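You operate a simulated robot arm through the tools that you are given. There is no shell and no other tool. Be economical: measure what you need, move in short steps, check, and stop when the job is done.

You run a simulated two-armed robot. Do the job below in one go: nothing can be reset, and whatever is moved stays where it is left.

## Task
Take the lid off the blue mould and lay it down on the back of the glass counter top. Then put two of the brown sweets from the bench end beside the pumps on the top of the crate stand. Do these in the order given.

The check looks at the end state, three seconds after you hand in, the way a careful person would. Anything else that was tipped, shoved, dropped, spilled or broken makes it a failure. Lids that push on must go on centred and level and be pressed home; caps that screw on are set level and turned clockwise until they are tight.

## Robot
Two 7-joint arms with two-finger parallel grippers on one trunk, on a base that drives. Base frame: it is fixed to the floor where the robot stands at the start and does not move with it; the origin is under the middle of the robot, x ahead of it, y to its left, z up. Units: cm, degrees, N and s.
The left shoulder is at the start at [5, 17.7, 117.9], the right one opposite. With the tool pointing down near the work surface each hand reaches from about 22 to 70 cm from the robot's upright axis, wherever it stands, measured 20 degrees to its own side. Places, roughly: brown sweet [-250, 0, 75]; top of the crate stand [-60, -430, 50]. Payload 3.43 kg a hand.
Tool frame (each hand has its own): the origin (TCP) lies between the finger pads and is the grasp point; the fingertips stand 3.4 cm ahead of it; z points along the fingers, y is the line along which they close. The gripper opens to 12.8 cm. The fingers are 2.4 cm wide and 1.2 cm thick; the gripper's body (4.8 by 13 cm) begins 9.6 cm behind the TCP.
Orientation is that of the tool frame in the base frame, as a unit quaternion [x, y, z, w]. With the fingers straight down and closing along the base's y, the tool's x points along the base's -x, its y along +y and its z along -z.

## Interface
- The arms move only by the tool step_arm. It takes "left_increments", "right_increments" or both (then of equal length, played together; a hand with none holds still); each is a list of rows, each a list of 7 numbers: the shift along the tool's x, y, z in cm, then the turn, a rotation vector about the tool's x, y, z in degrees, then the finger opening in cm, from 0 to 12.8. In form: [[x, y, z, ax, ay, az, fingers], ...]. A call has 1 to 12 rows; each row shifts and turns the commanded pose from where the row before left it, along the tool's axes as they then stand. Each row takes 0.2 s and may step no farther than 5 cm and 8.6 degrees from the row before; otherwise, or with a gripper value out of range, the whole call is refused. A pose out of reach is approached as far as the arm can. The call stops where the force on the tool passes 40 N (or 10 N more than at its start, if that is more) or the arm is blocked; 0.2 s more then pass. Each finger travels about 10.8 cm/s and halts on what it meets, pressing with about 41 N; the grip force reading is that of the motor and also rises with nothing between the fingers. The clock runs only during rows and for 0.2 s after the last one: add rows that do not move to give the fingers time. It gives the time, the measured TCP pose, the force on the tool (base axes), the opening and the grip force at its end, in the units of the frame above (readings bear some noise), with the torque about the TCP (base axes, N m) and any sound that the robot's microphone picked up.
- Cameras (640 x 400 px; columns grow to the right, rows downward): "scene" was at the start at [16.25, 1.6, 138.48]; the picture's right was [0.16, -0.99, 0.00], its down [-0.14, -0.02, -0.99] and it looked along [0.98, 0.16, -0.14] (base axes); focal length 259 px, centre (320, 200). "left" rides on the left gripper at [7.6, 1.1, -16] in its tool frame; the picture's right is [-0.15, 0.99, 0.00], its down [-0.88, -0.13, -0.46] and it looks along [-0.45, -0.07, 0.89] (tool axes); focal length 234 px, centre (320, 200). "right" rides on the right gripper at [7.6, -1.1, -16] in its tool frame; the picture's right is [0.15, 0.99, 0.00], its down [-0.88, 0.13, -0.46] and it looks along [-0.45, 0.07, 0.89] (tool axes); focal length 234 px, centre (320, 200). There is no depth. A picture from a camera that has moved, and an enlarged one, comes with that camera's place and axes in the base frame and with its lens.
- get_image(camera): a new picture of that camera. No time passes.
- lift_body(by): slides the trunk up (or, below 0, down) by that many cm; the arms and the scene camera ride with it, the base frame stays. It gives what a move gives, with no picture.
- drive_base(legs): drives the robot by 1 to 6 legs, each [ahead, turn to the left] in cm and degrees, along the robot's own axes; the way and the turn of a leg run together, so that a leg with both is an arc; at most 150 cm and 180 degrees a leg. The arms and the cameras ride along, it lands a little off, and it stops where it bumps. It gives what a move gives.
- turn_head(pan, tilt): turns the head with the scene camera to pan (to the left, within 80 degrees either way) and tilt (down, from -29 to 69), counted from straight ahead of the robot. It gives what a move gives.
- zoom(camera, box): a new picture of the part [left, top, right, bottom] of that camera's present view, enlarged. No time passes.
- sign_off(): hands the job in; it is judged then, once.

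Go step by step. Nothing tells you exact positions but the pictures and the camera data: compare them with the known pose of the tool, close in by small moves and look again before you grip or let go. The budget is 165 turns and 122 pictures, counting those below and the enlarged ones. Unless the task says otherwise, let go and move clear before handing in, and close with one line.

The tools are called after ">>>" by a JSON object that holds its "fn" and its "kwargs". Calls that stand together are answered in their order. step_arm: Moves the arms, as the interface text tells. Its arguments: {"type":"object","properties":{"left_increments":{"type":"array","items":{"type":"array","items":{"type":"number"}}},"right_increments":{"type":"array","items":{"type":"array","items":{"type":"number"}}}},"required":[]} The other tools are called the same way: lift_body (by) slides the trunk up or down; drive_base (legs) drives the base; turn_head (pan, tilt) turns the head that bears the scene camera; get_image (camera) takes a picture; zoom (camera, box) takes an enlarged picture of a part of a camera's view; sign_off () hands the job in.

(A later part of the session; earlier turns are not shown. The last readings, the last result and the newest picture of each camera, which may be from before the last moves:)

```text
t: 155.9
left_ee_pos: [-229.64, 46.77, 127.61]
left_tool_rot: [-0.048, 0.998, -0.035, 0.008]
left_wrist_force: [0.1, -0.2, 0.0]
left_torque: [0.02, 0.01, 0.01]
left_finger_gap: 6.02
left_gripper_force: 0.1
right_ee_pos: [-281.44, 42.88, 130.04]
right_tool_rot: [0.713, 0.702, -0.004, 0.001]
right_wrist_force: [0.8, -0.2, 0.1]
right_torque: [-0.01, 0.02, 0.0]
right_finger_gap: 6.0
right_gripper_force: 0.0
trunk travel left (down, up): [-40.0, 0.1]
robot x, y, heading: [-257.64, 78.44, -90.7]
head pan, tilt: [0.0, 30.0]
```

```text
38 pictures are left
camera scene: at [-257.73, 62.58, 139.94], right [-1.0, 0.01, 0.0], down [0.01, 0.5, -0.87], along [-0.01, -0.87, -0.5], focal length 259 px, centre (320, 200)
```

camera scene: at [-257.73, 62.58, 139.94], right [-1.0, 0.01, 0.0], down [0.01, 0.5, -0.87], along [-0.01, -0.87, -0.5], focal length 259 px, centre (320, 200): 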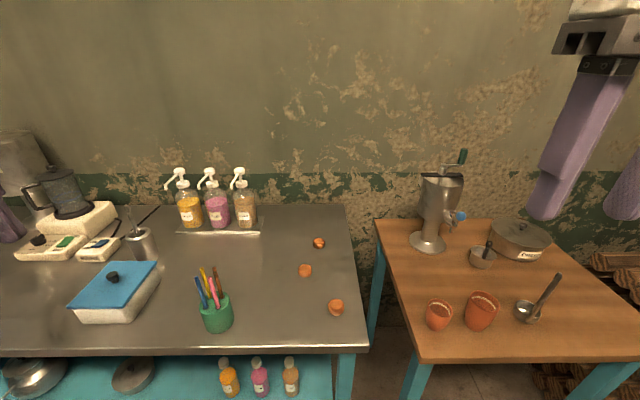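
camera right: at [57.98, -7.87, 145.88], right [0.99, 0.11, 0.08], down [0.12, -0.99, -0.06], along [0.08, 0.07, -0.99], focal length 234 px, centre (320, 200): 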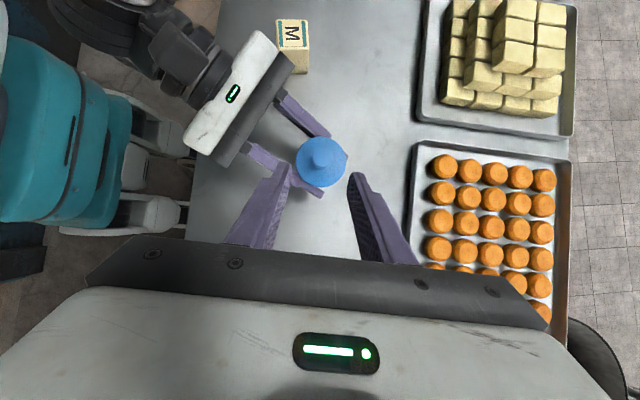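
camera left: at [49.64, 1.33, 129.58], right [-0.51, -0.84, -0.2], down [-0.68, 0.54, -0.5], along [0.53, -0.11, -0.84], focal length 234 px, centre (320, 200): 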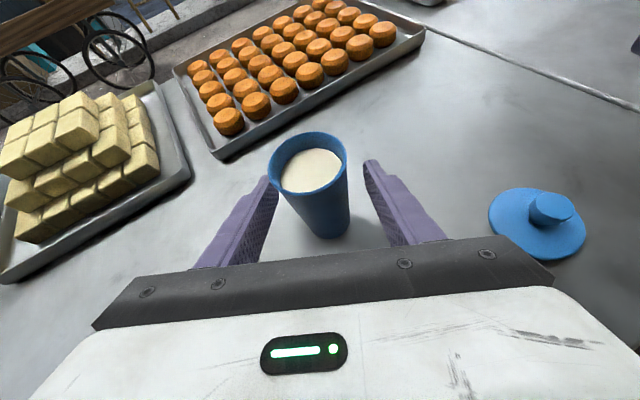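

I have a clear view: three sweets near (-263, 12.6), (-253.5, -2) and (-258, -16), with the pumps behind them on the bench. I'll angle slightly left, move in and lower the trunk, to pick the nearest with the right hand.

>>> {"fn": "drive_base", "kwargs": {"legs": [[0, 12], [20, 0]]}}

>>> {"fn": "lift_body", "kwargs": {"by": -20}}

>>> {"fn": "turn_head", "kwargs": {"pan": -10, "tilt": 45}}

>>> {"fn": "get_image", "kwargs": {"camera": "scene"}}

>>> {"fn": "get_image", "kwargs": {"camera": "right"}}

```text
t: 158.3
left_ee_pos: [-219.85, 33.78, 127.63]
left_tool_rot: [-0.151, 0.988, -0.034, 0.012]
left_wrist_force: [-0.2, 1.0, 0.3]
left_torque: [0.0, 0.03, -0.02]
left_finger_gap: 5.99
left_gripper_force: 0.1
right_ee_pos: [-269.8, 19.24, 130.0]
right_tool_rot: [0.635, 0.772, -0.003, 0.001]
right_wrist_force: [0.1, -0.4, -0.7]
right_torque: [0.01, 0.01, 0.01]
right_finger_gap: 6.01
right_gripper_force: 0.1
trunk travel left (down, up): [-40.0, 0.1]
robot x, y, heading: [-253.84, 59.2, -78.9]
head pan, tilt: [0.0, 30.0]
```

```text
t: 160.5
left_ee_pos: [-219.79, 33.91, 107.69]
left_tool_rot: [-0.152, 0.988, -0.034, 0.011]
left_wrist_force: [0.4, 0.1, 0.4]
left_torque: [-0.03, 0.01, 0.0]
left_finger_gap: 6.02
left_gripper_force: 0.1
right_ee_pos: [-269.84, 19.36, 110.05]
right_tool_rot: [0.635, 0.772, -0.003, 0.002]
right_wrist_force: [-0.2, -0.2, 0.2]
right_torque: [0.02, -0.02, -0.01]
right_finger_gap: 6.0
right_gripper_force: 0.1
trunk travel left (down, up): [-20.0, 20.1]
robot x, y, heading: [-253.72, 58.86, -78.8]
head pan, tilt: [0.0, 30.0]
```

```text
t: 161.3
left_ee_pos: [-219.89, 33.72, 107.68]
left_tool_rot: [-0.151, 0.988, -0.033, 0.012]
left_wrist_force: [0.0, 0.9, 0.1]
left_torque: [0.03, -0.02, -0.01]
left_finger_gap: 6.02
left_gripper_force: 0.2
right_ee_pos: [-269.82, 19.2, 110.03]
right_tool_rot: [0.635, 0.772, -0.004, 0.0]
right_wrist_force: [0.4, -0.4, 0.1]
right_torque: [0.0, -0.03, 0.02]
right_finger_gap: 5.97
right_gripper_force: 0.1
trunk travel left (down, up): [-20.0, 20.1]
robot x, y, heading: [-253.89, 58.86, -78.5]
head pan, tilt: [-10.0, 45.0]
```

```text
37 pictures are left
camera scene: at [-252.12, 44.14, 117.68], right [-1.0, -0.02, 0.0], down [-0.02, 0.71, -0.71], along [0.02, -0.71, -0.71], focal length 259 px, centre (320, 200)
```

scene: 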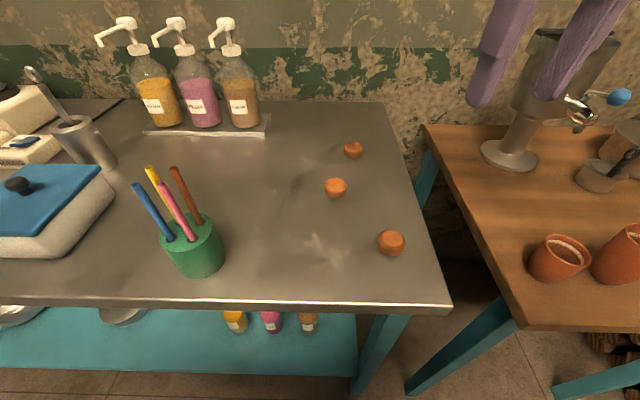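

```text
36 pictures are left
camera right: at [-272.33, 26.57, 125.83], right [0.94, 0.33, 0.0], down [0.3, -0.84, 0.46], along [0.15, -0.43, -0.89], focal length 234 px, centre (320, 200)
```

right: 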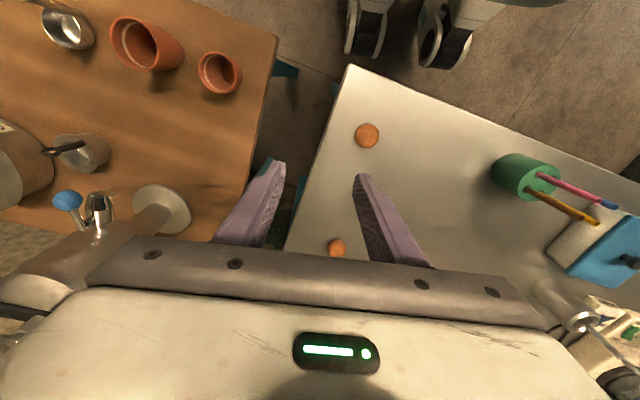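

The sweets' tops are at about z 85, at (-262.2, 20.8), (-254.1, 8.2) and (-258, -3.8). I'll bring the right hand above the nearest one.

>>> {"fn": "step_arm", "kwargs": {"right_increments": [[0.05, 3.9, 0, 0, 0, 0, 7], [0.05, 3.85, 0, 0, 0, 0, 7], [0, 0, 5, 0, 0, 0, 7], [0, 0, 5, 0, 0, 0, 7], [0, 0, 4, 0, 0, 0, 7], [0, 0, 0, 0, 0, 0, 7]]}}

>>> {"fn": "get_image", "kwargs": {"camera": "right"}}

>>> {"fn": "zoom", "kwargs": {"camera": "scene", "box": [300, 150, 460, 250]}}

```text
t: 162.7
left_ee_pos: [-219.87, 33.79, 107.65]
left_tool_rot: [-0.151, 0.988, -0.034, 0.011]
left_wrist_force: [0.1, 0.4, 0.4]
left_torque: [0.05, -0.01, 0.0]
left_finger_gap: 6.01
left_gripper_force: 0.0
right_ee_pos: [-262.32, 20.8, 95.97]
right_tool_rot: [0.636, 0.772, -0.002, 0.0]
right_wrist_force: [-0.4, 0.1, 0.8]
right_torque: [0.01, -0.01, -0.02]
right_finger_gap: 7.01
right_gripper_force: 0.1
trunk travel left (down, up): [-20.0, 20.1]
robot x, y, heading: [-253.84, 59.04, -78.9]
head pan, tilt: [-10.0, 45.0]
```

```text
35 pictures are left
camera right: at [-264.84, 28.1, 111.76], right [0.94, 0.33, 0.0], down [0.3, -0.84, 0.46], along [0.15, -0.44, -0.89], focal length 234 px, centre (320, 200)
```

right: 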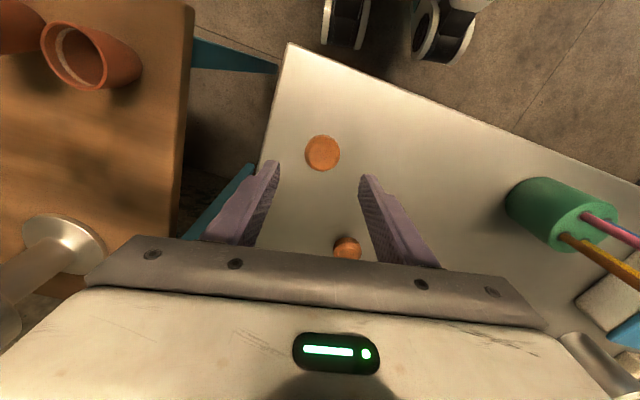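

```text
4.00 times, centred on (380, 200) of scene
camera zoom: at [-252.12, 44.14, 117.68], right [-1.0, -0.02, 0.0], down [-0.02, 0.71, -0.71], along [0.02, -0.71, -0.71], focal length 1036 px, centre (80, 200)
```

zoom: 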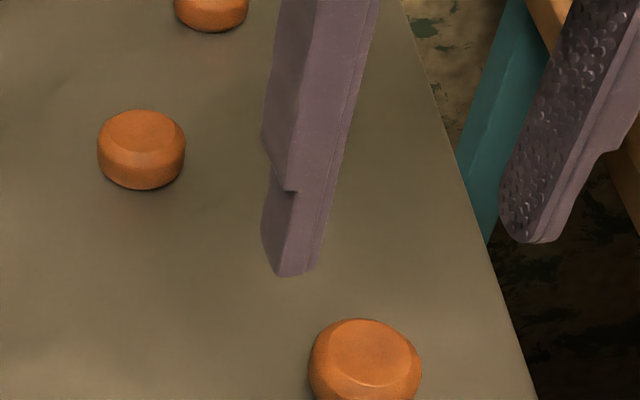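

The hand is aligned over the sweet. I'll descend until the tips are at about z 84.8, then check.

>>> {"fn": "step_arm", "kwargs": {"right_increments": [[0, 0, 3, 0, 0, 0, 6.5], [0, 0, 3, 0, 0, 0, 6.5], [0, 0, 1.8, 0, 0, 0, 6.5], [0, 0, 0, 0, 0, 0, 6.5]]}}

>>> {"fn": "zoom", "kwargs": {"camera": "scene", "box": [310, 180, 470, 280]}}

```text
t: 163.7
left_ee_pos: [-219.87, 33.74, 107.64]
left_tool_rot: [-0.152, 0.988, -0.034, 0.012]
left_wrist_force: [0.4, 0.0, 0.0]
left_torque: [-0.01, -0.01, 0.03]
left_finger_gap: 5.98
left_gripper_force: 0.0
right_ee_pos: [-262.27, 20.88, 88.42]
right_tool_rot: [0.635, 0.772, -0.004, 0.002]
right_wrist_force: [-0.4, 0.7, 15.4]
right_torque: [0.3, -0.44, 0.14]
right_finger_gap: 6.43
right_gripper_force: 0.0
trunk travel left (down, up): [-20.0, 20.1]
robot x, y, heading: [-253.97, 59.32, -78.6]
head pan, tilt: [-10.0, 45.0]
```

```text
4.00 times, centred on (390, 230) of scene
camera zoom: at [-252.12, 44.22, 117.72], right [-1.0, -0.02, 0.0], down [-0.02, 0.71, -0.71], along [0.02, -0.71, -0.71], focal length 1036 px, centre (40, 80)
```

zoom: 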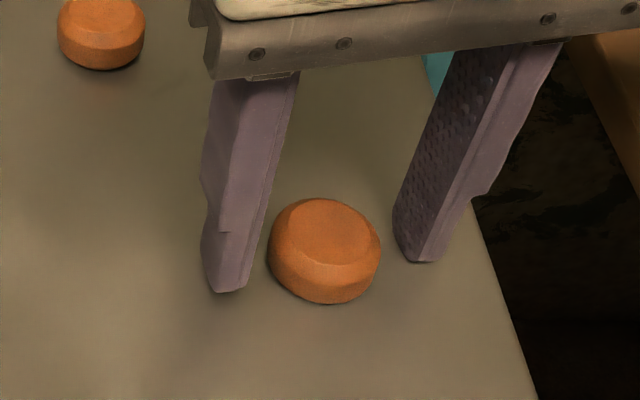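

The tips touch the bench at z 85. I'll raise by 0.4 cm and close on the sweet.

>>> {"fn": "step_arm", "kwargs": {"right_increments": [[0, 0, -0.4, 0, 0, 0, 6], [0, 0, 0, 0, 0, 0, 5], [0, 0, 0, 0, 0, 0, 4], [0, 0, 0, 0, 0, 0, 3.3], [0, 0, 0, 0, 0, 0, 3.3]]}}

>>> {"fn": "step_arm", "kwargs": {"right_increments": [[0, 0, -1, 0, 0, 0, 3.3], [0, 0, -2, 0, 0, 0, 3.3], [0, 0, 0, 0, 0, 0, 3.3]]}}

>>> {"fn": "zoom", "kwargs": {"camera": "scene", "box": [310, 180, 470, 280]}}

```text
t: 164.9
left_ee_pos: [-219.82, 33.84, 107.67]
left_tool_rot: [-0.151, 0.988, -0.033, 0.011]
left_wrist_force: [-0.5, 0.8, 0.4]
left_torque: [0.02, 0.04, -0.01]
left_finger_gap: 6.0
left_gripper_force: 0.1
right_ee_pos: [-262.36, 20.74, 88.69]
right_tool_rot: [0.636, 0.772, -0.003, 0.001]
right_wrist_force: [0.4, 0.3, -0.3]
right_torque: [-0.01, 0.01, -0.03]
right_finger_gap: 3.77
right_gripper_force: 41.3
trunk travel left (down, up): [-20.0, 20.1]
robot x, y, heading: [-253.69, 58.91, -78.9]
head pan, tilt: [-10.0, 45.0]
```

```text
t: 165.7
left_ee_pos: [-219.79, 33.78, 107.61]
left_tool_rot: [-0.151, 0.988, -0.034, 0.01]
left_wrist_force: [0.6, -0.1, 0.3]
left_torque: [-0.02, -0.01, 0.02]
left_finger_gap: 6.01
left_gripper_force: 0.1
right_ee_pos: [-262.25, 20.77, 91.58]
right_tool_rot: [0.636, 0.772, -0.004, 0.0]
right_wrist_force: [0.5, -0.4, -0.9]
right_torque: [0.0, 0.03, 0.0]
right_finger_gap: 3.81
right_gripper_force: 41.3
trunk travel left (down, up): [-20.0, 20.1]
robot x, y, heading: [-253.55, 59.3, -78.7]
head pan, tilt: [-10.0, 45.0]
```

```text
4.00 times, centred on (390, 230) of scene
camera zoom: at [-252.12, 44.14, 117.68], right [-1.0, -0.02, 0.0], down [-0.02, 0.71, -0.71], along [0.02, -0.71, -0.71], focal length 1036 px, centre (40, 80)
```

zoom: 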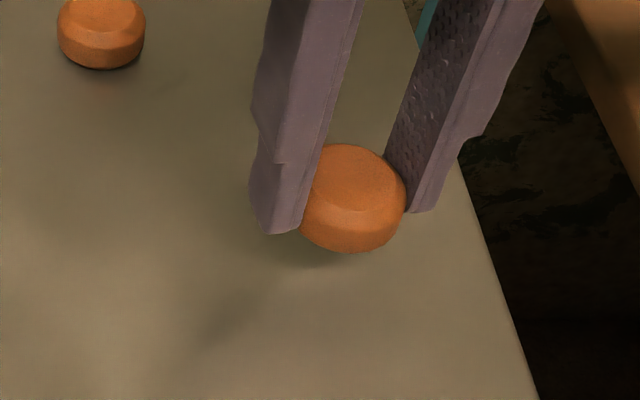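

The first sweet is held. I'll raise and tuck the right hand, then turn the robot right so the left hand can reach the second sweet.

>>> {"fn": "step_arm", "kwargs": {"right_increments": [[0, 0, -5, 0, 0, 0, 3.3], [0, 0, -5, 0, 0, 0, 3.3], [2, 0, -4, 0, 0, 0, 3.3], [3, 0, -2, 0, 0, 0, 3.3], [3, 0, 0, 0, 0, 0, 3.3]], "left_increments": [[0, 0, 0, -3.9, 0, 0, 6.5], [0, 0, 0, 0, 0, 0, 6.5], [0, 0, 0, 0, 0, 0, 6.5], [0, 0, 0, 0, 0, 0, 6.5], [0, 0, 0, 0, 0, 0, 6.5]]}}

>>> {"fn": "drive_base", "kwargs": {"legs": [[0, -25]]}}

>>> {"fn": "get_image", "kwargs": {"camera": "scene"}}

>>> {"fn": "get_image", "kwargs": {"camera": "left"}}

```text
t: 166.9
left_ee_pos: [-219.83, 33.76, 107.63]
left_tool_rot: [-0.152, 0.988, 0.0, 0.006]
left_wrist_force: [0.2, 0.2, -0.5]
left_torque: [-0.01, 0.01, -0.01]
left_finger_gap: 6.5
left_gripper_force: 0.1
right_ee_pos: [-263.84, 28.75, 107.56]
right_tool_rot: [0.635, 0.772, -0.003, 0.001]
right_wrist_force: [0.8, 0.2, -0.7]
right_torque: [0.01, 0.0, 0.0]
right_finger_gap: 3.78
right_gripper_force: 41.0
trunk travel left (down, up): [-20.0, 20.1]
robot x, y, heading: [-253.76, 58.98, -79.0]
head pan, tilt: [-10.0, 45.0]
```

```text
t: 168.5
left_ee_pos: [-233.79, 21.81, 107.73]
left_tool_rot: [0.066, 0.998, -0.001, 0.006]
left_wrist_force: [-0.9, -0.2, -0.1]
left_torque: [-0.04, -0.03, 0.02]
left_finger_gap: 6.48
left_gripper_force: 0.1
right_ee_pos: [-275.7, 35.59, 107.52]
right_tool_rot: [0.787, 0.617, -0.002, -0.001]
right_wrist_force: [0.4, -0.2, -0.7]
right_torque: [-0.01, -0.02, 0.05]
right_finger_gap: 3.79
right_gripper_force: 40.5
trunk travel left (down, up): [-20.0, 20.1]
robot x, y, heading: [-253.62, 58.85, -103.7]
head pan, tilt: [-10.0, 45.0]
```

```text
31 pictures are left
camera scene: at [-258.62, 44.88, 117.68], right [-0.92, 0.4, 0.0], down [0.28, 0.65, -0.71], along [-0.28, -0.65, -0.71], focal length 259 px, centre (320, 200)
```

scene: 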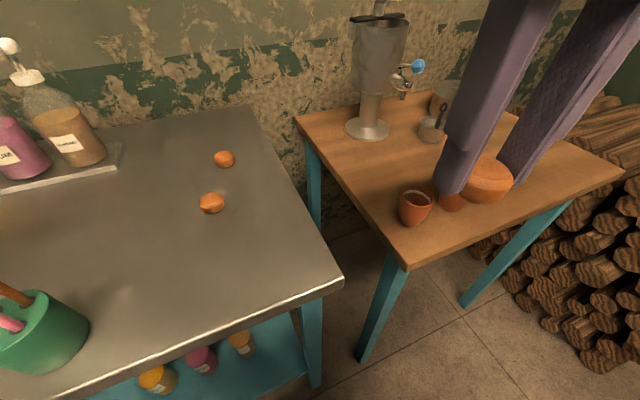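

```text
30 pictures are left
camera left: at [-241.28, 23.91, 123.57], right [0.27, 0.96, 0.0], down [0.85, -0.24, 0.47], along [0.45, -0.13, -0.88], focal length 234 px, centre (320, 200)
```

left: 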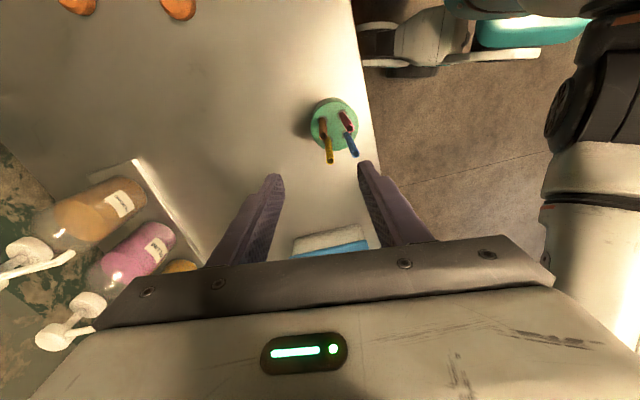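

The second sweet is at about (-253.8, 9.3). I'll bring the left hand above it.

>>> {"fn": "step_arm", "kwargs": {"left_increments": [[3.03, -2.5, 0, 0, 0, 0, 7], [3.03, -2.5, 0, 0, 0, 0, 7], [3.03, -2.5, 0, 0, 0, 0, 7], [3.03, -2.5, 0, 0, 0, 0, 7], [3.03, -2.5, 0, 0, 0, 0, 7], [3.03, -2.5, 0, 0, 0, 0, 7], [0, 0, 4, 0, 0, 0, 7], [0, 0, 4, 0, 0, 0, 7], [0, 0, 0, 0, 0, 0, 7]]}}

>>> {"fn": "get_image", "kwargs": {"camera": "left"}}

>>> {"fn": "get_image", "kwargs": {"camera": "scene"}}

```text
t: 170.5
left_ee_pos: [-253.6, 9.25, 99.5]
left_tool_rot: [0.065, 0.998, -0.001, 0.006]
left_wrist_force: [0.6, 0.8, -0.1]
left_torque: [0.03, -0.02, -0.02]
left_finger_gap: 7.02
left_gripper_force: 0.0
right_ee_pos: [-275.77, 35.73, 107.57]
right_tool_rot: [0.787, 0.617, -0.003, 0.001]
right_wrist_force: [-0.1, -0.7, -0.4]
right_torque: [0.0, 0.01, 0.02]
right_finger_gap: 3.76
right_gripper_force: 41.5
trunk travel left (down, up): [-20.0, 20.1]
robot x, y, heading: [-253.62, 58.98, -103.6]
head pan, tilt: [-10.0, 45.0]
```

```text
29 pictures are left
camera left: at [-261.17, 11.47, 115.41], right [0.27, 0.96, 0.0], down [0.85, -0.24, 0.47], along [0.45, -0.13, -0.88], focal length 234 px, centre (320, 200)
```

left: 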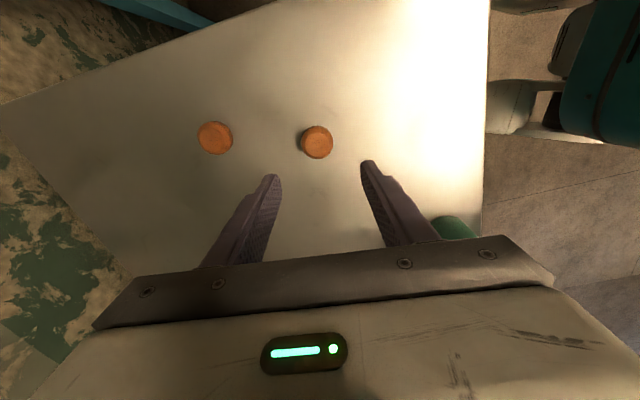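

```text
28 pictures are left
camera scene: at [-258.6, 44.88, 117.68], right [-0.92, 0.4, 0.0], down [0.28, 0.65, -0.71], along [-0.28, -0.65, -0.71], focal length 259 px, centre (320, 200)
```

scene: 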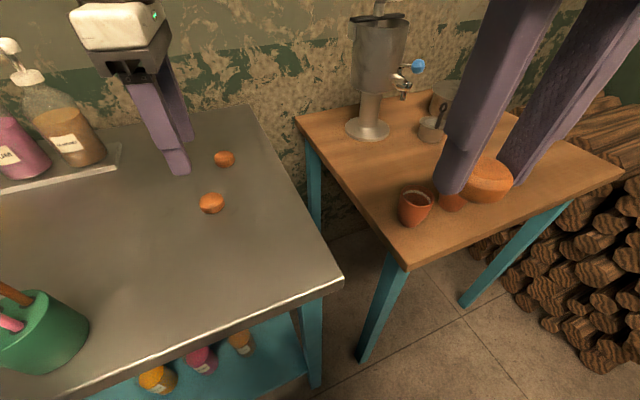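

A small correction, then I'll descend onto the second sweet.

>>> {"fn": "step_arm", "kwargs": {"left_increments": [[0.65, -0.3, 3, 0, 0, 0, 7], [0, 0, 4, 0, 0, 0, 6.5], [0, 0, 2.5, 0, 0, 0, 6.5], [0, 0, 1, 0, 0, 0, 6.5], [0, 0, 0, 0, 0, 0, 6.5]]}}

>>> {"fn": "zoom", "kwargs": {"camera": "left", "box": [240, 110, 400, 210]}}

>>> {"fn": "zoom", "kwargs": {"camera": "scene", "box": [130, 140, 290, 240]}}

```text
t: 171.7
left_ee_pos: [-254.08, 8.95, 88.95]
left_tool_rot: [0.066, 0.998, -0.001, 0.006]
left_wrist_force: [-0.9, -0.6, -0.4]
left_torque: [-0.02, -0.01, -0.04]
left_finger_gap: 6.48
left_gripper_force: 0.1
right_ee_pos: [-275.67, 35.72, 107.57]
right_tool_rot: [0.787, 0.617, -0.002, 0.001]
right_wrist_force: [0.3, -0.5, -0.9]
right_torque: [0.02, 0.01, -0.01]
right_finger_gap: 3.79
right_gripper_force: 41.1
trunk travel left (down, up): [-20.0, 20.1]
robot x, y, heading: [-253.7, 59.03, -103.6]
head pan, tilt: [-10.0, 45.0]
```

```text
4.00 times, centred on (320, 160) of left
camera zoom: at [-261.67, 11.11, 104.83], right [0.27, 0.96, 0.0], down [0.85, -0.24, 0.47], along [0.45, -0.13, -0.88], focal length 937 px, centre (320, 360)
```

zoom: 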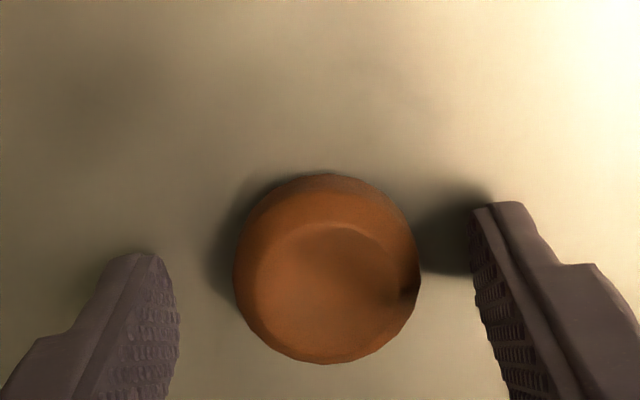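

```text
4.00 times, centred on (210, 190) of scene
camera zoom: at [-258.6, 44.88, 117.68], right [-0.92, 0.4, 0.0], down [0.28, 0.65, -0.71], along [-0.28, -0.65, -0.71], focal length 1036 px, centre (760, 240)
```

zoom: 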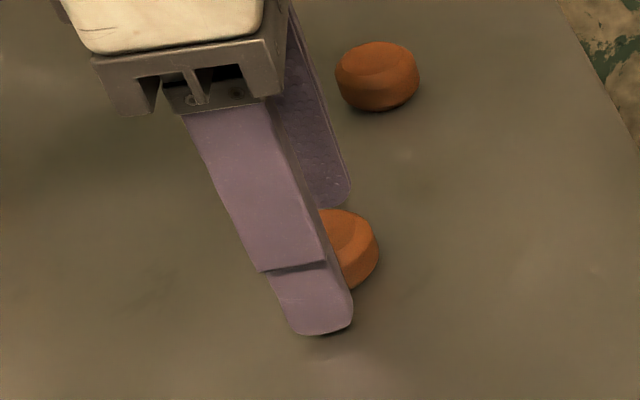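

The sweet is centred, so I'll close and lift.

>>> {"fn": "step_arm", "kwargs": {"left_increments": [[0.2, 0, 0.1, 0, 0, 0, 5.5], [0, 0, 0, 0, 0, 0, 4.5], [0, 0, 0, 0, 0, 0, 3.5], [0, 0, 0, 0, 0, 0, 3.3], [0, 0, 0, 0, 0, 0, 3.3]]}}

>>> {"fn": "step_arm", "kwargs": {"left_increments": [[0, 0, -1, 0, 0, 0, 3.3], [0, 0, -4, 0, 0, 0, 3.3], [0, 0, -4, 0, 0, 0, 3.3], [0, 0, -4, 0, 0, 0, 3.3], [0, 0, -4, 0, 0, 0, 3.3], [0, 0, -3, 0, 0, 0, 3.3]]}}

>>> {"fn": "get_image", "kwargs": {"camera": "scene"}}

```text
t: 172.9
left_ee_pos: [-254.31, 9.05, 88.83]
left_tool_rot: [0.065, 0.998, -0.001, 0.006]
left_wrist_force: [-0.3, -0.3, 0.3]
left_torque: [0.0, -0.01, 0.03]
left_finger_gap: 3.8
left_gripper_force: 40.4
right_ee_pos: [-275.74, 35.71, 107.65]
right_tool_rot: [0.788, 0.616, -0.003, 0.0]
right_wrist_force: [-0.2, -0.4, 0.1]
right_torque: [0.01, 0.01, 0.0]
right_finger_gap: 3.78
right_gripper_force: 41.6
trunk travel left (down, up): [-20.0, 20.1]
robot x, y, heading: [-253.76, 59.15, -103.8]
head pan, tilt: [-10.0, 45.0]
```

```text
t: 174.3
left_ee_pos: [-254.61, 9.13, 108.87]
left_tool_rot: [0.066, 0.998, -0.002, 0.006]
left_wrist_force: [-0.8, -0.6, -0.6]
left_torque: [0.0, 0.02, 0.03]
left_finger_gap: 3.79
left_gripper_force: 41.0
right_ee_pos: [-275.74, 35.73, 107.52]
right_tool_rot: [0.788, 0.616, -0.003, 0.0]
right_wrist_force: [0.2, 0.6, 0.1]
right_torque: [-0.01, -0.02, 0.0]
right_finger_gap: 3.74
right_gripper_force: 40.9
trunk travel left (down, up): [-20.0, 20.1]
robot x, y, heading: [-253.71, 59.25, -103.7]
head pan, tilt: [-10.0, 45.0]
```

```text
25 pictures are left
camera scene: at [-258.61, 44.91, 117.68], right [-0.92, 0.4, 0.0], down [0.28, 0.65, -0.71], along [-0.28, -0.65, -0.71], focal length 259 px, centre (320, 200)
```

scene: 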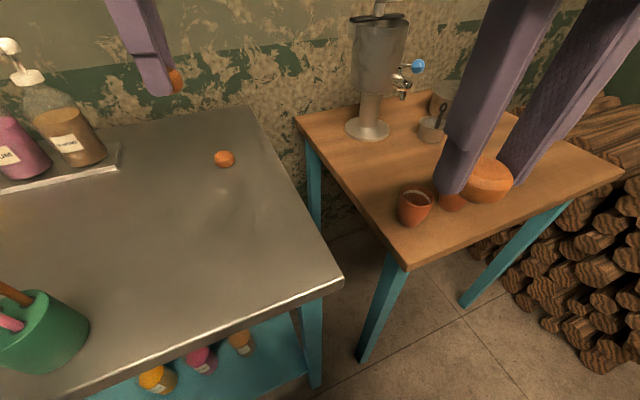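

Both sweets are held. I'll tuck the left hand, raise the trunk, and drive back out of the kitchen to the aisle.

>>> {"fn": "step_arm", "kwargs": {"left_increments": [[-2, 3, 0, 0, 0, 0, 3.3], [-2, 3, 0, 0, 0, 0, 3.3], [-2, 3, 0, 0, 0, 0, 3.3], [-2, 3, 0, 0, 0, 0, 3.3], [-2, 3, 0, 0, 0, 0, 3.3]]}}

>>> {"fn": "lift_body", "kwargs": {"by": 20}}

>>> {"fn": "drive_base", "kwargs": {"legs": [[-72, 0], [0, 113], [120, 0], [98, 0]]}}

>>> {"fn": "turn_head", "kwargs": {"pan": 0, "tilt": 15}}

```text
t: 175.5
left_ee_pos: [-242.6, 22.71, 109.01]
left_tool_rot: [0.065, 0.998, -0.001, 0.005]
left_wrist_force: [0.7, 0.2, -0.8]
left_torque: [0.01, -0.05, -0.01]
left_finger_gap: 3.79
left_gripper_force: 40.5
right_ee_pos: [-275.7, 35.8, 107.48]
right_tool_rot: [0.788, 0.616, -0.003, 0.0]
right_wrist_force: [-0.5, 0.0, -0.3]
right_torque: [-0.01, 0.0, 0.03]
right_finger_gap: 3.78
right_gripper_force: 40.7
trunk travel left (down, up): [-20.0, 20.1]
robot x, y, heading: [-253.91, 59.01, -103.9]
head pan, tilt: [-10.0, 45.0]
```

```text
t: 177.7
left_ee_pos: [-242.67, 22.63, 128.89]
left_tool_rot: [0.065, 0.998, 0.0, 0.005]
left_wrist_force: [-0.6, 0.2, -0.6]
left_torque: [-0.02, 0.03, -0.02]
left_finger_gap: 3.8
left_gripper_force: 40.5
right_ee_pos: [-275.66, 35.7, 127.4]
right_tool_rot: [0.787, 0.617, -0.003, -0.001]
right_wrist_force: [0.3, 0.1, -0.1]
right_torque: [-0.01, 0.02, 0.01]
right_finger_gap: 3.78
right_gripper_force: 40.9
trunk travel left (down, up): [-40.0, 0.1]
robot x, y, heading: [-254.25, 59.14, -103.9]
head pan, tilt: [-10.0, 45.0]
```

```text
t: 196.8
left_ee_pos: [7.1, 192.14, 128.93]
left_tool_rot: [0.8, -0.6, -0.005, -0.005]
left_wrist_force: [0.2, -0.6, 0.3]
left_torque: [0.0, 0.0, -0.04]
left_finger_gap: 3.76
left_gripper_force: 41.0
right_ee_pos: [8.39, 156.68, 127.48]
right_tool_rot: [-0.088, 0.996, -0.002, 0.004]
right_wrist_force: [0.6, 0.0, -0.7]
right_torque: [-0.02, 0.01, 0.0]
right_finger_gap: 3.77
right_gripper_force: 41.5
trunk travel left (down, up): [-40.0, 0.1]
robot x, y, heading: [-22.13, 167.28, 10.2]
head pan, tilt: [-10.0, 45.0]
```

```text
t: 197.7
left_ee_pos: [7.01, 192.13, 128.99]
left_tool_rot: [0.801, -0.599, -0.005, -0.004]
left_wrist_force: [0.5, -0.2, -0.2]
left_torque: [0.01, -0.01, 0.02]
left_finger_gap: 3.77
left_gripper_force: 40.9
right_ee_pos: [8.37, 156.59, 127.51]
right_tool_rot: [-0.087, 0.996, -0.001, 0.003]
right_wrist_force: [-0.1, -0.3, 0.1]
right_torque: [-0.02, 0.02, -0.03]
right_finger_gap: 3.75
right_gripper_force: 40.9
trunk travel left (down, up): [-40.0, 0.1]
robot x, y, heading: [-21.83, 167.24, 10.1]
head pan, tilt: [0.0, 15.0]
```

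Out of the kitchen. I'll turn toward -y and drive down the aisle.

>>> {"fn": "drive_base", "kwargs": {"legs": [[0, -100], [150, 0], [150, 0], [90, 0]]}}

>>> {"fn": "get_image", "kwargs": {"camera": "scene"}}

```text
t: 220.8
left_ee_pos: [-3.53, -255.5, 129.02]
left_tool_rot: [-0.055, 0.998, 0.0, 0.006]
left_wrist_force: [-0.3, -0.5, -0.4]
left_torque: [0.04, -0.02, -0.04]
left_finger_gap: 3.77
left_gripper_force: 41.1
right_ee_pos: [-38.63, -250.71, 127.5]
right_tool_rot: [0.707, 0.707, -0.003, 0.001]
right_wrist_force: [-1.2, -0.7, -0.6]
right_torque: [0.01, -0.01, 0.0]
right_finger_gap: 3.79
right_gripper_force: 41.2
trunk travel left (down, up): [-40.0, 0.1]
robot x, y, heading: [-23.14, -222.81, -90.0]
head pan, tilt: [0.0, 15.0]
```

```text
24 pictures are left
camera scene: at [-22.82, -239.05, 142.36], right [-1.0, 0.0, 0.0], down [0.0, 0.26, -0.97], along [0.0, -0.97, -0.26], focal length 259 px, centre (320, 200)
```

scene: 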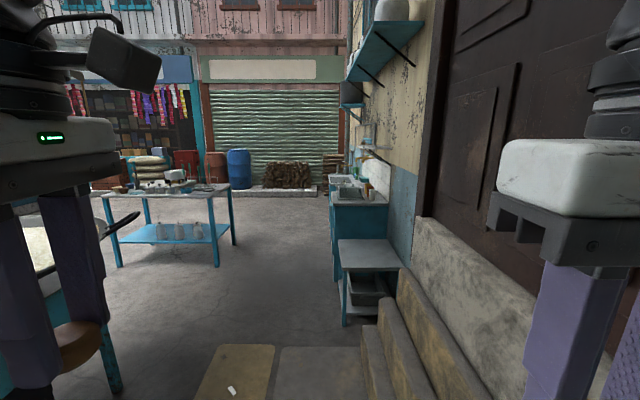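

The small stand on the right, near (-55, -425), with its top at about z 48 and a crate below, looks like the crate stand. I'll zoom in to check.

>>> {"fn": "zoom", "kwargs": {"camera": "scene", "box": [310, 130, 450, 340]}}

```text
1.90 times, centred on (380, 235) of scene
camera zoom: at [-22.82, -239.05, 142.36], right [-1.0, 0.0, 0.0], down [0.0, 0.26, -0.97], along [0.0, -0.97, -0.26], focal length 493 px, centre (206, 133)
```

zoom: 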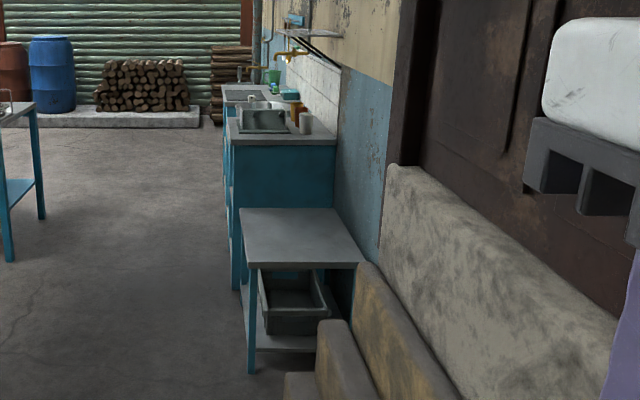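

That is the crate stand: its top spans about x -79 to -38 and y -447 to -398. I'll drive alongside it and face it.

>>> {"fn": "drive_base", "kwargs": {"legs": [[0, 6], [105, 0], [95, 0], [0, -96]]}}

>>> {"fn": "turn_head", "kwargs": {"pan": 0, "tilt": 45}}

>>> {"fn": "get_image", "kwargs": {"camera": "scene"}}

```text
t: 235.3
left_ee_pos: [-35.09, -439.83, 128.95]
left_tool_rot: [0.671, 0.741, -0.005, 0.004]
left_wrist_force: [-1.0, 0.4, -0.1]
left_torque: [0.0, 0.03, -0.03]
left_finger_gap: 3.77
left_gripper_force: 40.8
right_ee_pos: [-30.07, -404.66, 127.64]
right_tool_rot: [1.0, -0.006, -0.003, -0.002]
right_wrist_force: [-0.4, 0.4, -0.4]
right_torque: [-0.01, 0.02, -0.01]
right_finger_gap: 3.8
right_gripper_force: 41.3
trunk travel left (down, up): [-40.0, 0.1]
robot x, y, heading: [-2.29, -420.75, 179.6]
head pan, tilt: [0.0, 15.0]
```

```text
t: 236.2
left_ee_pos: [-35.15, -439.92, 128.95]
left_tool_rot: [0.671, 0.741, -0.003, 0.003]
left_wrist_force: [-0.4, -0.3, -0.7]
left_torque: [0.01, 0.01, 0.03]
left_finger_gap: 3.79
left_gripper_force: 41.1
right_ee_pos: [-29.96, -404.84, 127.59]
right_tool_rot: [1.0, -0.005, -0.003, -0.002]
right_wrist_force: [-0.4, 0.4, -1.0]
right_torque: [0.04, -0.02, 0.01]
right_finger_gap: 3.78
right_gripper_force: 41.1
trunk travel left (down, up): [-40.0, 0.1]
robot x, y, heading: [-2.16, -420.42, 179.6]
head pan, tilt: [0.0, 45.0]
```

```text
22 pictures are left
camera scene: at [-17.28, -420.52, 137.68], right [0.01, 1.0, 0.0], down [0.71, 0.0, -0.71], along [-0.71, 0.0, -0.71], focal length 259 px, centre (320, 200)
```

scene: 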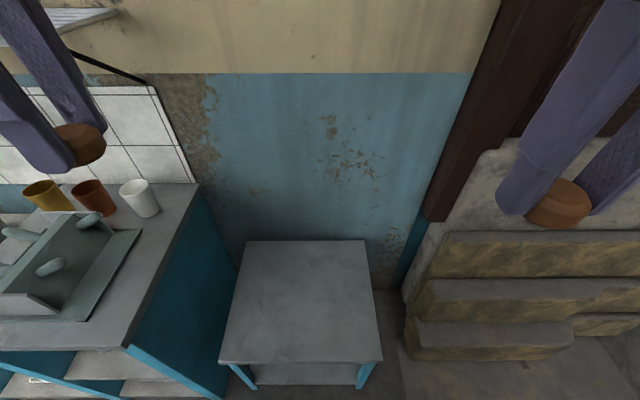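

The stand top spans x -81 to -38 and y -450 to -402. I'll lower the trunk and bring the right-hand sweet over (-55, -414).

>>> {"fn": "lift_body", "kwargs": {"by": -25}}

>>> {"fn": "step_arm", "kwargs": {"right_increments": [[-4, 1.5, 0, 0, 0, 0, 3.3], [-4, 1.5, 0, 0, 0, 0, 3.3], [-4, 1.5, 0, 0, 0, 0, 3.3], [-4, 1.6, 1, 0, 0, 0, 3.3], [-4, 1.6, 2, 0, 0, 0, 3.3], [-4, 1.6, 2, 0, 0, 0, 3.3], [-1, 0, 4.5, 0, 0, 0, 3.3], [0, 0, 5, 0, 0, 0, 3.3], [0, 0, 5, 0, 0, 0, 3.3], [0, 0, 5, 0, 0, 0, 3.3], [0, 0, 5, 0, 0, 0, 3.3], [0, 0, 5, 0, 0, 0, 3.3]]}}

>>> {"fn": "get_image", "kwargs": {"camera": "scene"}}

```text
t: 238.8
left_ee_pos: [-35.12, -439.88, 104.01]
left_tool_rot: [0.671, 0.742, -0.004, 0.004]
left_wrist_force: [-0.9, -0.3, -0.9]
left_torque: [-0.01, 0.0, -0.01]
left_finger_gap: 3.79
left_gripper_force: 41.5
right_ee_pos: [-29.94, -404.79, 102.53]
right_tool_rot: [1.0, -0.005, -0.003, -0.002]
right_wrist_force: [0.0, 0.2, 0.3]
right_torque: [-0.02, 0.01, -0.01]
right_finger_gap: 3.79
right_gripper_force: 40.6
trunk travel left (down, up): [-15.0, 25.1]
robot x, y, heading: [-2.06, -420.79, 179.4]
head pan, tilt: [0.0, 45.0]
```

```text
t: 241.4
left_ee_pos: [-35.17, -439.91, 104.06]
left_tool_rot: [0.671, 0.741, -0.003, 0.004]
left_wrist_force: [-0.8, -0.1, -1.0]
left_torque: [0.01, -0.01, 0.02]
left_finger_gap: 3.78
left_gripper_force: 41.4
right_ee_pos: [-55.19, -413.55, 68.25]
right_tool_rot: [1.0, -0.005, -0.003, -0.002]
right_wrist_force: [1.5, -1.0, 0.1]
right_torque: [-0.01, -0.01, 0.02]
right_finger_gap: 3.77
right_gripper_force: 40.9
trunk travel left (down, up): [-15.0, 25.1]
robot x, y, heading: [-2.31, -420.88, 179.8]
head pan, tilt: [0.0, 45.0]
```

```text
21 pictures are left
camera scene: at [-17.29, -420.52, 112.68], right [0.01, 1.0, 0.0], down [0.71, 0.0, -0.71], along [-0.71, 0.0, -0.71], focal length 259 px, centre (320, 200)
```

scene: 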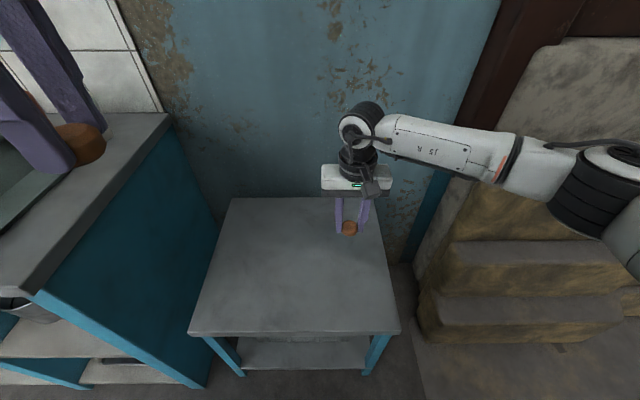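

The hand is over the stand. I'll lower, then feel for the surface.

>>> {"fn": "step_arm", "kwargs": {"right_increments": [[0, 0, 4, 0, 0, 0, 3.3], [0, 0, 4, 0, 0, 0, 3.3], [0, 0, 2, 0, 0, 0, 3.3], [0, 0, 0, 0, 0, 0, 3.3]]}}

>>> {"fn": "zoom", "kwargs": {"camera": "scene", "box": [280, 190, 440, 290]}}

```text
t: 242.4
left_ee_pos: [-35.28, -440.05, 103.89]
left_tool_rot: [0.67, 0.742, -0.004, 0.003]
left_wrist_force: [0.3, 0.3, -0.2]
left_torque: [0.02, 0.0, -0.01]
left_finger_gap: 3.76
left_gripper_force: 41.7
right_ee_pos: [-55.13, -413.58, 58.16]
right_tool_rot: [1.0, -0.006, -0.002, -0.001]
right_wrist_force: [0.1, 0.0, -0.1]
right_torque: [-0.01, 0.0, 0.01]
right_finger_gap: 3.78
right_gripper_force: 41.0
trunk travel left (down, up): [-15.0, 25.1]
robot x, y, heading: [-2.11, -420.73, 179.3]
head pan, tilt: [0.0, 45.0]
```

```text
4.00 times, centred on (360, 240) of scene
camera zoom: at [-17.28, -420.52, 112.68], right [0.01, 1.0, 0.0], down [0.71, 0.0, -0.71], along [-0.71, 0.0, -0.71], focal length 1036 px, centre (160, 40)
```

zoom: 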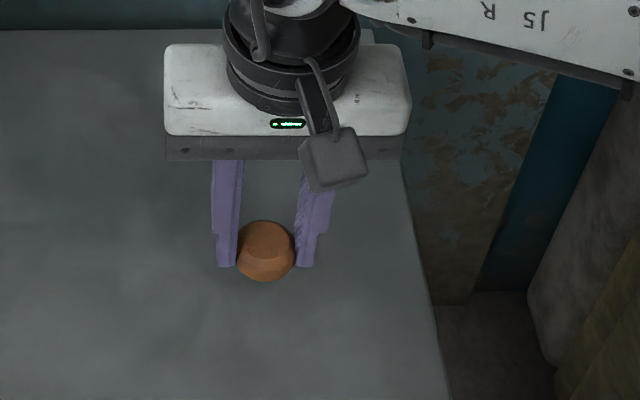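

>>> {"fn": "step_arm", "kwargs": {"right_increments": [[0, 0, 1, 0, 0, 0, 3.3], [0, 0, 1, 0, 0, 0, 3.3], [0, 0, 0, 0, 0, 0, 3.3]]}}

>>> {"fn": "step_arm", "kwargs": {"right_increments": [[0, 0, 0.5, 0, 0, 0, 3.3], [0, 0, 0.3, 0, 0, 0, 3.3], [0, 0, 0, 0, 0, 0, 3.3]]}}

>>> {"fn": "step_arm", "kwargs": {"right_increments": [[0, 0, 0.4, 0, 0, 0, 3.3], [0, 0, 0, 0, 0, 0, 3.3]]}}

>>> {"fn": "step_arm", "kwargs": {"right_increments": [[0, 0, 0.4, 0, 0, 0, 3.3], [0, 0, 0, 0, 0, 0, 3.3]]}}

```text
t: 243.2
left_ee_pos: [-35.17, -439.83, 103.97]
left_tool_rot: [0.671, 0.741, -0.004, 0.004]
left_wrist_force: [-0.5, 0.6, -1.0]
left_torque: [0.0, 0.01, 0.01]
left_finger_gap: 3.8
left_gripper_force: 40.9
right_ee_pos: [-55.2, -413.7, 56.15]
right_tool_rot: [1.0, -0.005, -0.001, -0.002]
right_wrist_force: [0.6, -0.9, 0.0]
right_torque: [0.0, 0.03, 0.0]
right_finger_gap: 3.78
right_gripper_force: 40.6
trunk travel left (down, up): [-15.0, 25.1]
robot x, y, heading: [-2.19, -420.46, 179.8]
head pan, tilt: [0.0, 45.0]
```

```text
t: 244.0
left_ee_pos: [-35.2, -440.02, 103.98]
left_tool_rot: [0.671, 0.741, -0.004, 0.004]
left_wrist_force: [0.1, 0.0, 0.4]
left_torque: [0.0, -0.01, -0.01]
left_finger_gap: 3.79
left_gripper_force: 41.0
right_ee_pos: [-55.19, -413.64, 55.3]
right_tool_rot: [1.0, -0.006, -0.003, -0.001]
right_wrist_force: [-0.2, -0.2, -1.6]
right_torque: [-0.02, -0.04, -0.02]
right_finger_gap: 3.76
right_gripper_force: 40.9
trunk travel left (down, up): [-15.0, 25.1]
robot x, y, heading: [-2.54, -420.65, 179.5]
head pan, tilt: [0.0, 45.0]
```

```text
t: 244.6
left_ee_pos: [-35.27, -439.98, 104.01]
left_tool_rot: [0.671, 0.742, -0.004, 0.003]
left_wrist_force: [0.5, 1.1, -1.4]
left_torque: [0.0, -0.05, 0.01]
left_finger_gap: 3.77
left_gripper_force: 40.9
right_ee_pos: [-55.15, -413.61, 54.89]
right_tool_rot: [1.0, -0.005, -0.003, -0.001]
right_wrist_force: [-0.1, 0.6, -0.9]
right_torque: [0.01, 0.02, 0.01]
right_finger_gap: 3.78
right_gripper_force: 41.2
trunk travel left (down, up): [-15.0, 25.1]
robot x, y, heading: [-2.48, -420.83, 179.4]
head pan, tilt: [0.0, 45.0]
```

```text
t: 245.2
left_ee_pos: [-35.07, -439.91, 104.11]
left_tool_rot: [0.671, 0.741, -0.004, 0.004]
left_wrist_force: [0.9, 0.3, -0.1]
left_torque: [0.02, 0.02, -0.01]
left_finger_gap: 3.77
left_gripper_force: 41.0
right_ee_pos: [-55.27, -413.61, 54.43]
right_tool_rot: [1.0, -0.006, -0.003, -0.001]
right_wrist_force: [0.1, 0.4, -0.6]
right_torque: [0.02, -0.03, -0.04]
right_finger_gap: 3.78
right_gripper_force: 41.0
trunk travel left (down, up): [-15.0, 25.1]
robot x, y, heading: [-2.36, -420.65, 179.5]
head pan, tilt: [0.0, 45.0]
```

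>>> {"fn": "step_arm", "kwargs": {"right_increments": [[0, 0, 0.4, 0, 0, 0, 3.3], [0, 0, 0, 0, 0, 0, 3.3]]}}

>>> {"fn": "step_arm", "kwargs": {"right_increments": [[0, 0, 0.3, 0, 0, 0, 3.3], [0, 0, 0, 0, 0, 0, 3.3]]}}

>>> {"fn": "zoom", "kwargs": {"camera": "scene", "box": [290, 220, 390, 282]}}

```text
t: 245.8
left_ee_pos: [-35.19, -439.88, 103.93]
left_tool_rot: [0.671, 0.742, -0.004, 0.004]
left_wrist_force: [-0.1, 0.9, 0.3]
left_torque: [-0.01, 0.01, -0.02]
left_finger_gap: 3.77
left_gripper_force: 41.2
right_ee_pos: [-55.3, -413.49, 54.06]
right_tool_rot: [1.0, -0.006, -0.002, -0.001]
right_wrist_force: [0.4, 0.3, 0.4]
right_torque: [0.02, 0.04, 0.0]
right_finger_gap: 3.78
right_gripper_force: 40.7
trunk travel left (down, up): [-15.0, 25.1]
robot x, y, heading: [-2.07, -421.01, 179.6]
head pan, tilt: [0.0, 45.0]
```

```text
t: 246.4
left_ee_pos: [-35.08, -439.95, 103.99]
left_tool_rot: [0.671, 0.741, -0.004, 0.003]
left_wrist_force: [0.5, -0.1, -1.1]
left_torque: [0.02, 0.03, 0.02]
left_finger_gap: 3.81
left_gripper_force: 40.8
right_ee_pos: [-55.16, -413.59, 53.8]
right_tool_rot: [1.0, -0.005, -0.003, -0.002]
right_wrist_force: [0.2, 0.6, 0.1]
right_torque: [0.02, 0.03, -0.02]
right_finger_gap: 3.78
right_gripper_force: 41.0
trunk travel left (down, up): [-15.0, 25.1]
robot x, y, heading: [-2.21, -420.8, 179.4]
head pan, tilt: [0.0, 45.0]
```

```text
6.40 times, centred on (340, 251) of scene
camera zoom: at [-17.28, -420.52, 112.68], right [0.01, 1.0, 0.0], down [0.71, 0.0, -0.71], along [-0.71, 0.0, -0.71], focal length 1658 px, centre (192, -126)
```

zoom: 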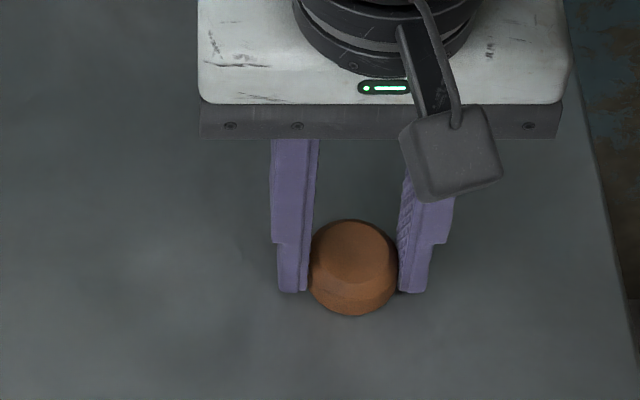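

>>> {"fn": "step_arm", "kwargs": {"right_increments": [[0, 0, 0.3, 0, 0, 0, 3.3], [0, 0, 0, 0, 0, 0, 3.3]]}}

>>> {"fn": "step_arm", "kwargs": {"right_increments": [[0, 0, 0.3, 0, 0, 0, 3.3], [0, 0, 0, 0, 0, 0, 3.3]]}}

>>> {"fn": "step_arm", "kwargs": {"right_increments": [[0, 0, 0.3, 0, 0, 0, 3.3], [0, 0, 0, 0, 0, 0, 3.3]]}}

>>> {"fn": "step_arm", "kwargs": {"right_increments": [[0, 0, 0.3, 0, 0, 0, 3.3], [0, 0, 0, 0, 0, 0, 3.3]]}}

```text
t: 247.0
left_ee_pos: [-35.06, -440.01, 104.0]
left_tool_rot: [0.671, 0.741, -0.006, 0.003]
left_wrist_force: [1.0, 0.1, -0.3]
left_torque: [0.02, -0.05, 0.02]
left_finger_gap: 3.78
left_gripper_force: 41.1
right_ee_pos: [-55.15, -413.7, 53.58]
right_tool_rot: [1.0, -0.005, -0.003, -0.001]
right_wrist_force: [0.9, 2.0, 5.2]
right_torque: [-0.01, -0.09, 0.05]
right_finger_gap: 3.76
right_gripper_force: 40.6
trunk travel left (down, up): [-15.0, 25.1]
robot x, y, heading: [-2.15, -420.27, 179.8]
head pan, tilt: [0.0, 45.0]
```

```text
t: 247.6
left_ee_pos: [-35.04, -439.88, 103.99]
left_tool_rot: [0.671, 0.742, -0.005, 0.002]
left_wrist_force: [-0.9, -0.3, -0.1]
left_torque: [0.02, -0.01, 0.02]
left_finger_gap: 3.78
left_gripper_force: 41.3
right_ee_pos: [-55.35, -413.68, 53.52]
right_tool_rot: [1.0, -0.005, -0.004, -0.001]
right_wrist_force: [5.9, 4.3, 25.4]
right_torque: [0.09, -0.34, -0.03]
right_finger_gap: 3.8
right_gripper_force: 40.9
trunk travel left (down, up): [-15.0, 25.1]
robot x, y, heading: [-2.0, -420.8, 180.0]
head pan, tilt: [0.0, 45.0]
```

```text
t: 248.1
left_ee_pos: [-35.14, -439.93, 103.97]
left_tool_rot: [0.671, 0.742, -0.005, 0.003]
left_wrist_force: [-0.4, -0.3, -0.6]
left_torque: [-0.02, -0.01, 0.03]
left_finger_gap: 3.8
left_gripper_force: 40.5
right_ee_pos: [-55.6, -413.75, 53.44]
right_tool_rot: [1.0, -0.005, -0.005, -0.001]
right_wrist_force: [5.9, 3.2, 17.3]
right_torque: [0.12, -0.18, 0.0]
right_finger_gap: 3.78
right_gripper_force: 41.1
trunk travel left (down, up): [-15.0, 25.1]
robot x, y, heading: [-2.62, -420.71, 179.6]
head pan, tilt: [0.0, 45.0]
stopped in row 2 (right hand): the force on the tool passed its limit at 42 N (the readings are from after the stop); the commanded pose is now the measured one
```

```text
t: 248.7
left_ee_pos: [-34.98, -439.9, 104.03]
left_tool_rot: [0.671, 0.742, -0.006, 0.002]
left_wrist_force: [0.2, 0.4, -0.4]
left_torque: [0.0, 0.0, 0.02]
left_finger_gap: 3.79
left_gripper_force: 40.6
right_ee_pos: [-55.5, -413.75, 53.54]
right_tool_rot: [1.0, -0.006, -0.006, 0.001]
right_wrist_force: [5.6, 2.3, 16.4]
right_torque: [0.08, -0.21, -0.01]
right_finger_gap: 3.78
right_gripper_force: 41.0
trunk travel left (down, up): [-15.0, 25.1]
robot x, y, heading: [-2.11, -420.69, 179.5]
head pan, tilt: [0.0, 45.0]
stopped in row 2 (right hand): the force on the tool passed its limit at 42 N (the readings are from after the stop); the commanded pose is now the measured one
```

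The sweet is on the stand; I pressed slightly more than needed. I'll ease up, open, and rise clear.

>>> {"fn": "step_arm", "kwargs": {"right_increments": [[0, 0, -0.15, 0, 0, 0, 3.3], [0, 0, 0, 0, 0, 0, 4.2], [0, 0, 0, 0, 0, 0, 5.5], [0, 0, -0.3, 0, 0, 0, 6.5], [0, 0, -3, 0, 0, 0, 6.5], [0, 0, -5, 0, 0, 0, 6.5], [0, 0, -5, 0, 0, 0, 6.5], [0, 0, -5, 0, 0, 0, 6.5], [0, 0, -5, 0, 0, 0, 6.5], [4, -1, -5, 0, 0, 0, 6.5], [4, -1, -5, 0, 0, 0, 6.5], [4, -1, 0, 0, 0, 0, 6.5]]}}

>>> {"fn": "get_image", "kwargs": {"camera": "scene"}}

```text
refused: row 10 steps farther than a row can; nothing moved
```

```text
18 pictures are left
camera scene: at [-17.12, -420.5, 112.67], right [0.01, 1.0, 0.0], down [0.71, -0.01, -0.71], along [-0.71, 0.01, -0.71], focal length 259 px, centre (320, 200)
```

scene: 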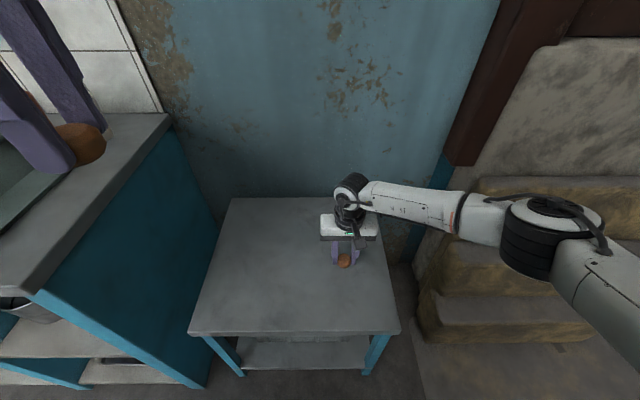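

>>> {"fn": "step_arm", "kwargs": {"right_increments": [[0, 0, -0.15, 0, 0, 0, 3.3], [0, 0, 0, 0, 0, 0, 4.2], [0, 0, 0, 0, 0, 0, 5.5], [0, 0, -0.3, 0, 0, 0, 6.5], [0, 0, -3, 0, 0, 0, 6.5], [0, 0, -5, 0, 0, 0, 6.5], [0, 0, -5, 0, 0, 0, 6.5], [0, 0, -5, 0, 0, 0, 6.5], [0, 0, -5, 0, 0, 0, 6.5], [3, -1, -3, 0, 0, 0, 6.5], [3, -1, -3, 0, 0, 0, 6.5], [4, -1, 0, 0, 0, 0, 6.5]]}}

>>> {"fn": "zoom", "kwargs": {"camera": "scene", "box": [180, 180, 420, 350]}}

```text
t: 251.3
left_ee_pos: [-35.18, -439.9, 103.98]
left_tool_rot: [0.671, 0.741, -0.004, 0.003]
left_wrist_force: [-0.3, 0.2, -0.9]
left_torque: [0.02, -0.01, 0.01]
left_finger_gap: 3.8
left_gripper_force: 41.0
right_ee_pos: [-45.08, -410.82, 82.57]
right_tool_rot: [1.0, -0.006, -0.006, 0.0]
right_wrist_force: [0.3, -0.8, 0.5]
right_torque: [-0.04, 0.03, -0.01]
right_finger_gap: 6.5
right_gripper_force: 0.0
trunk travel left (down, up): [-15.0, 25.1]
robot x, y, heading: [-2.21, -420.64, 179.7]
head pan, tilt: [0.0, 45.0]
```

```text
2.35 times, centred on (300, 265) of scene
camera zoom: at [-17.24, -420.5, 112.68], right [0.01, 1.0, 0.0], down [0.71, -0.01, -0.71], along [-0.71, 0.0, -0.71], focal length 609 px, centre (367, 47)
```

zoom: 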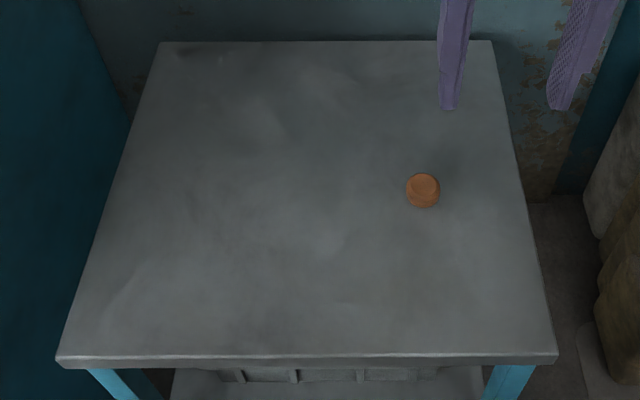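

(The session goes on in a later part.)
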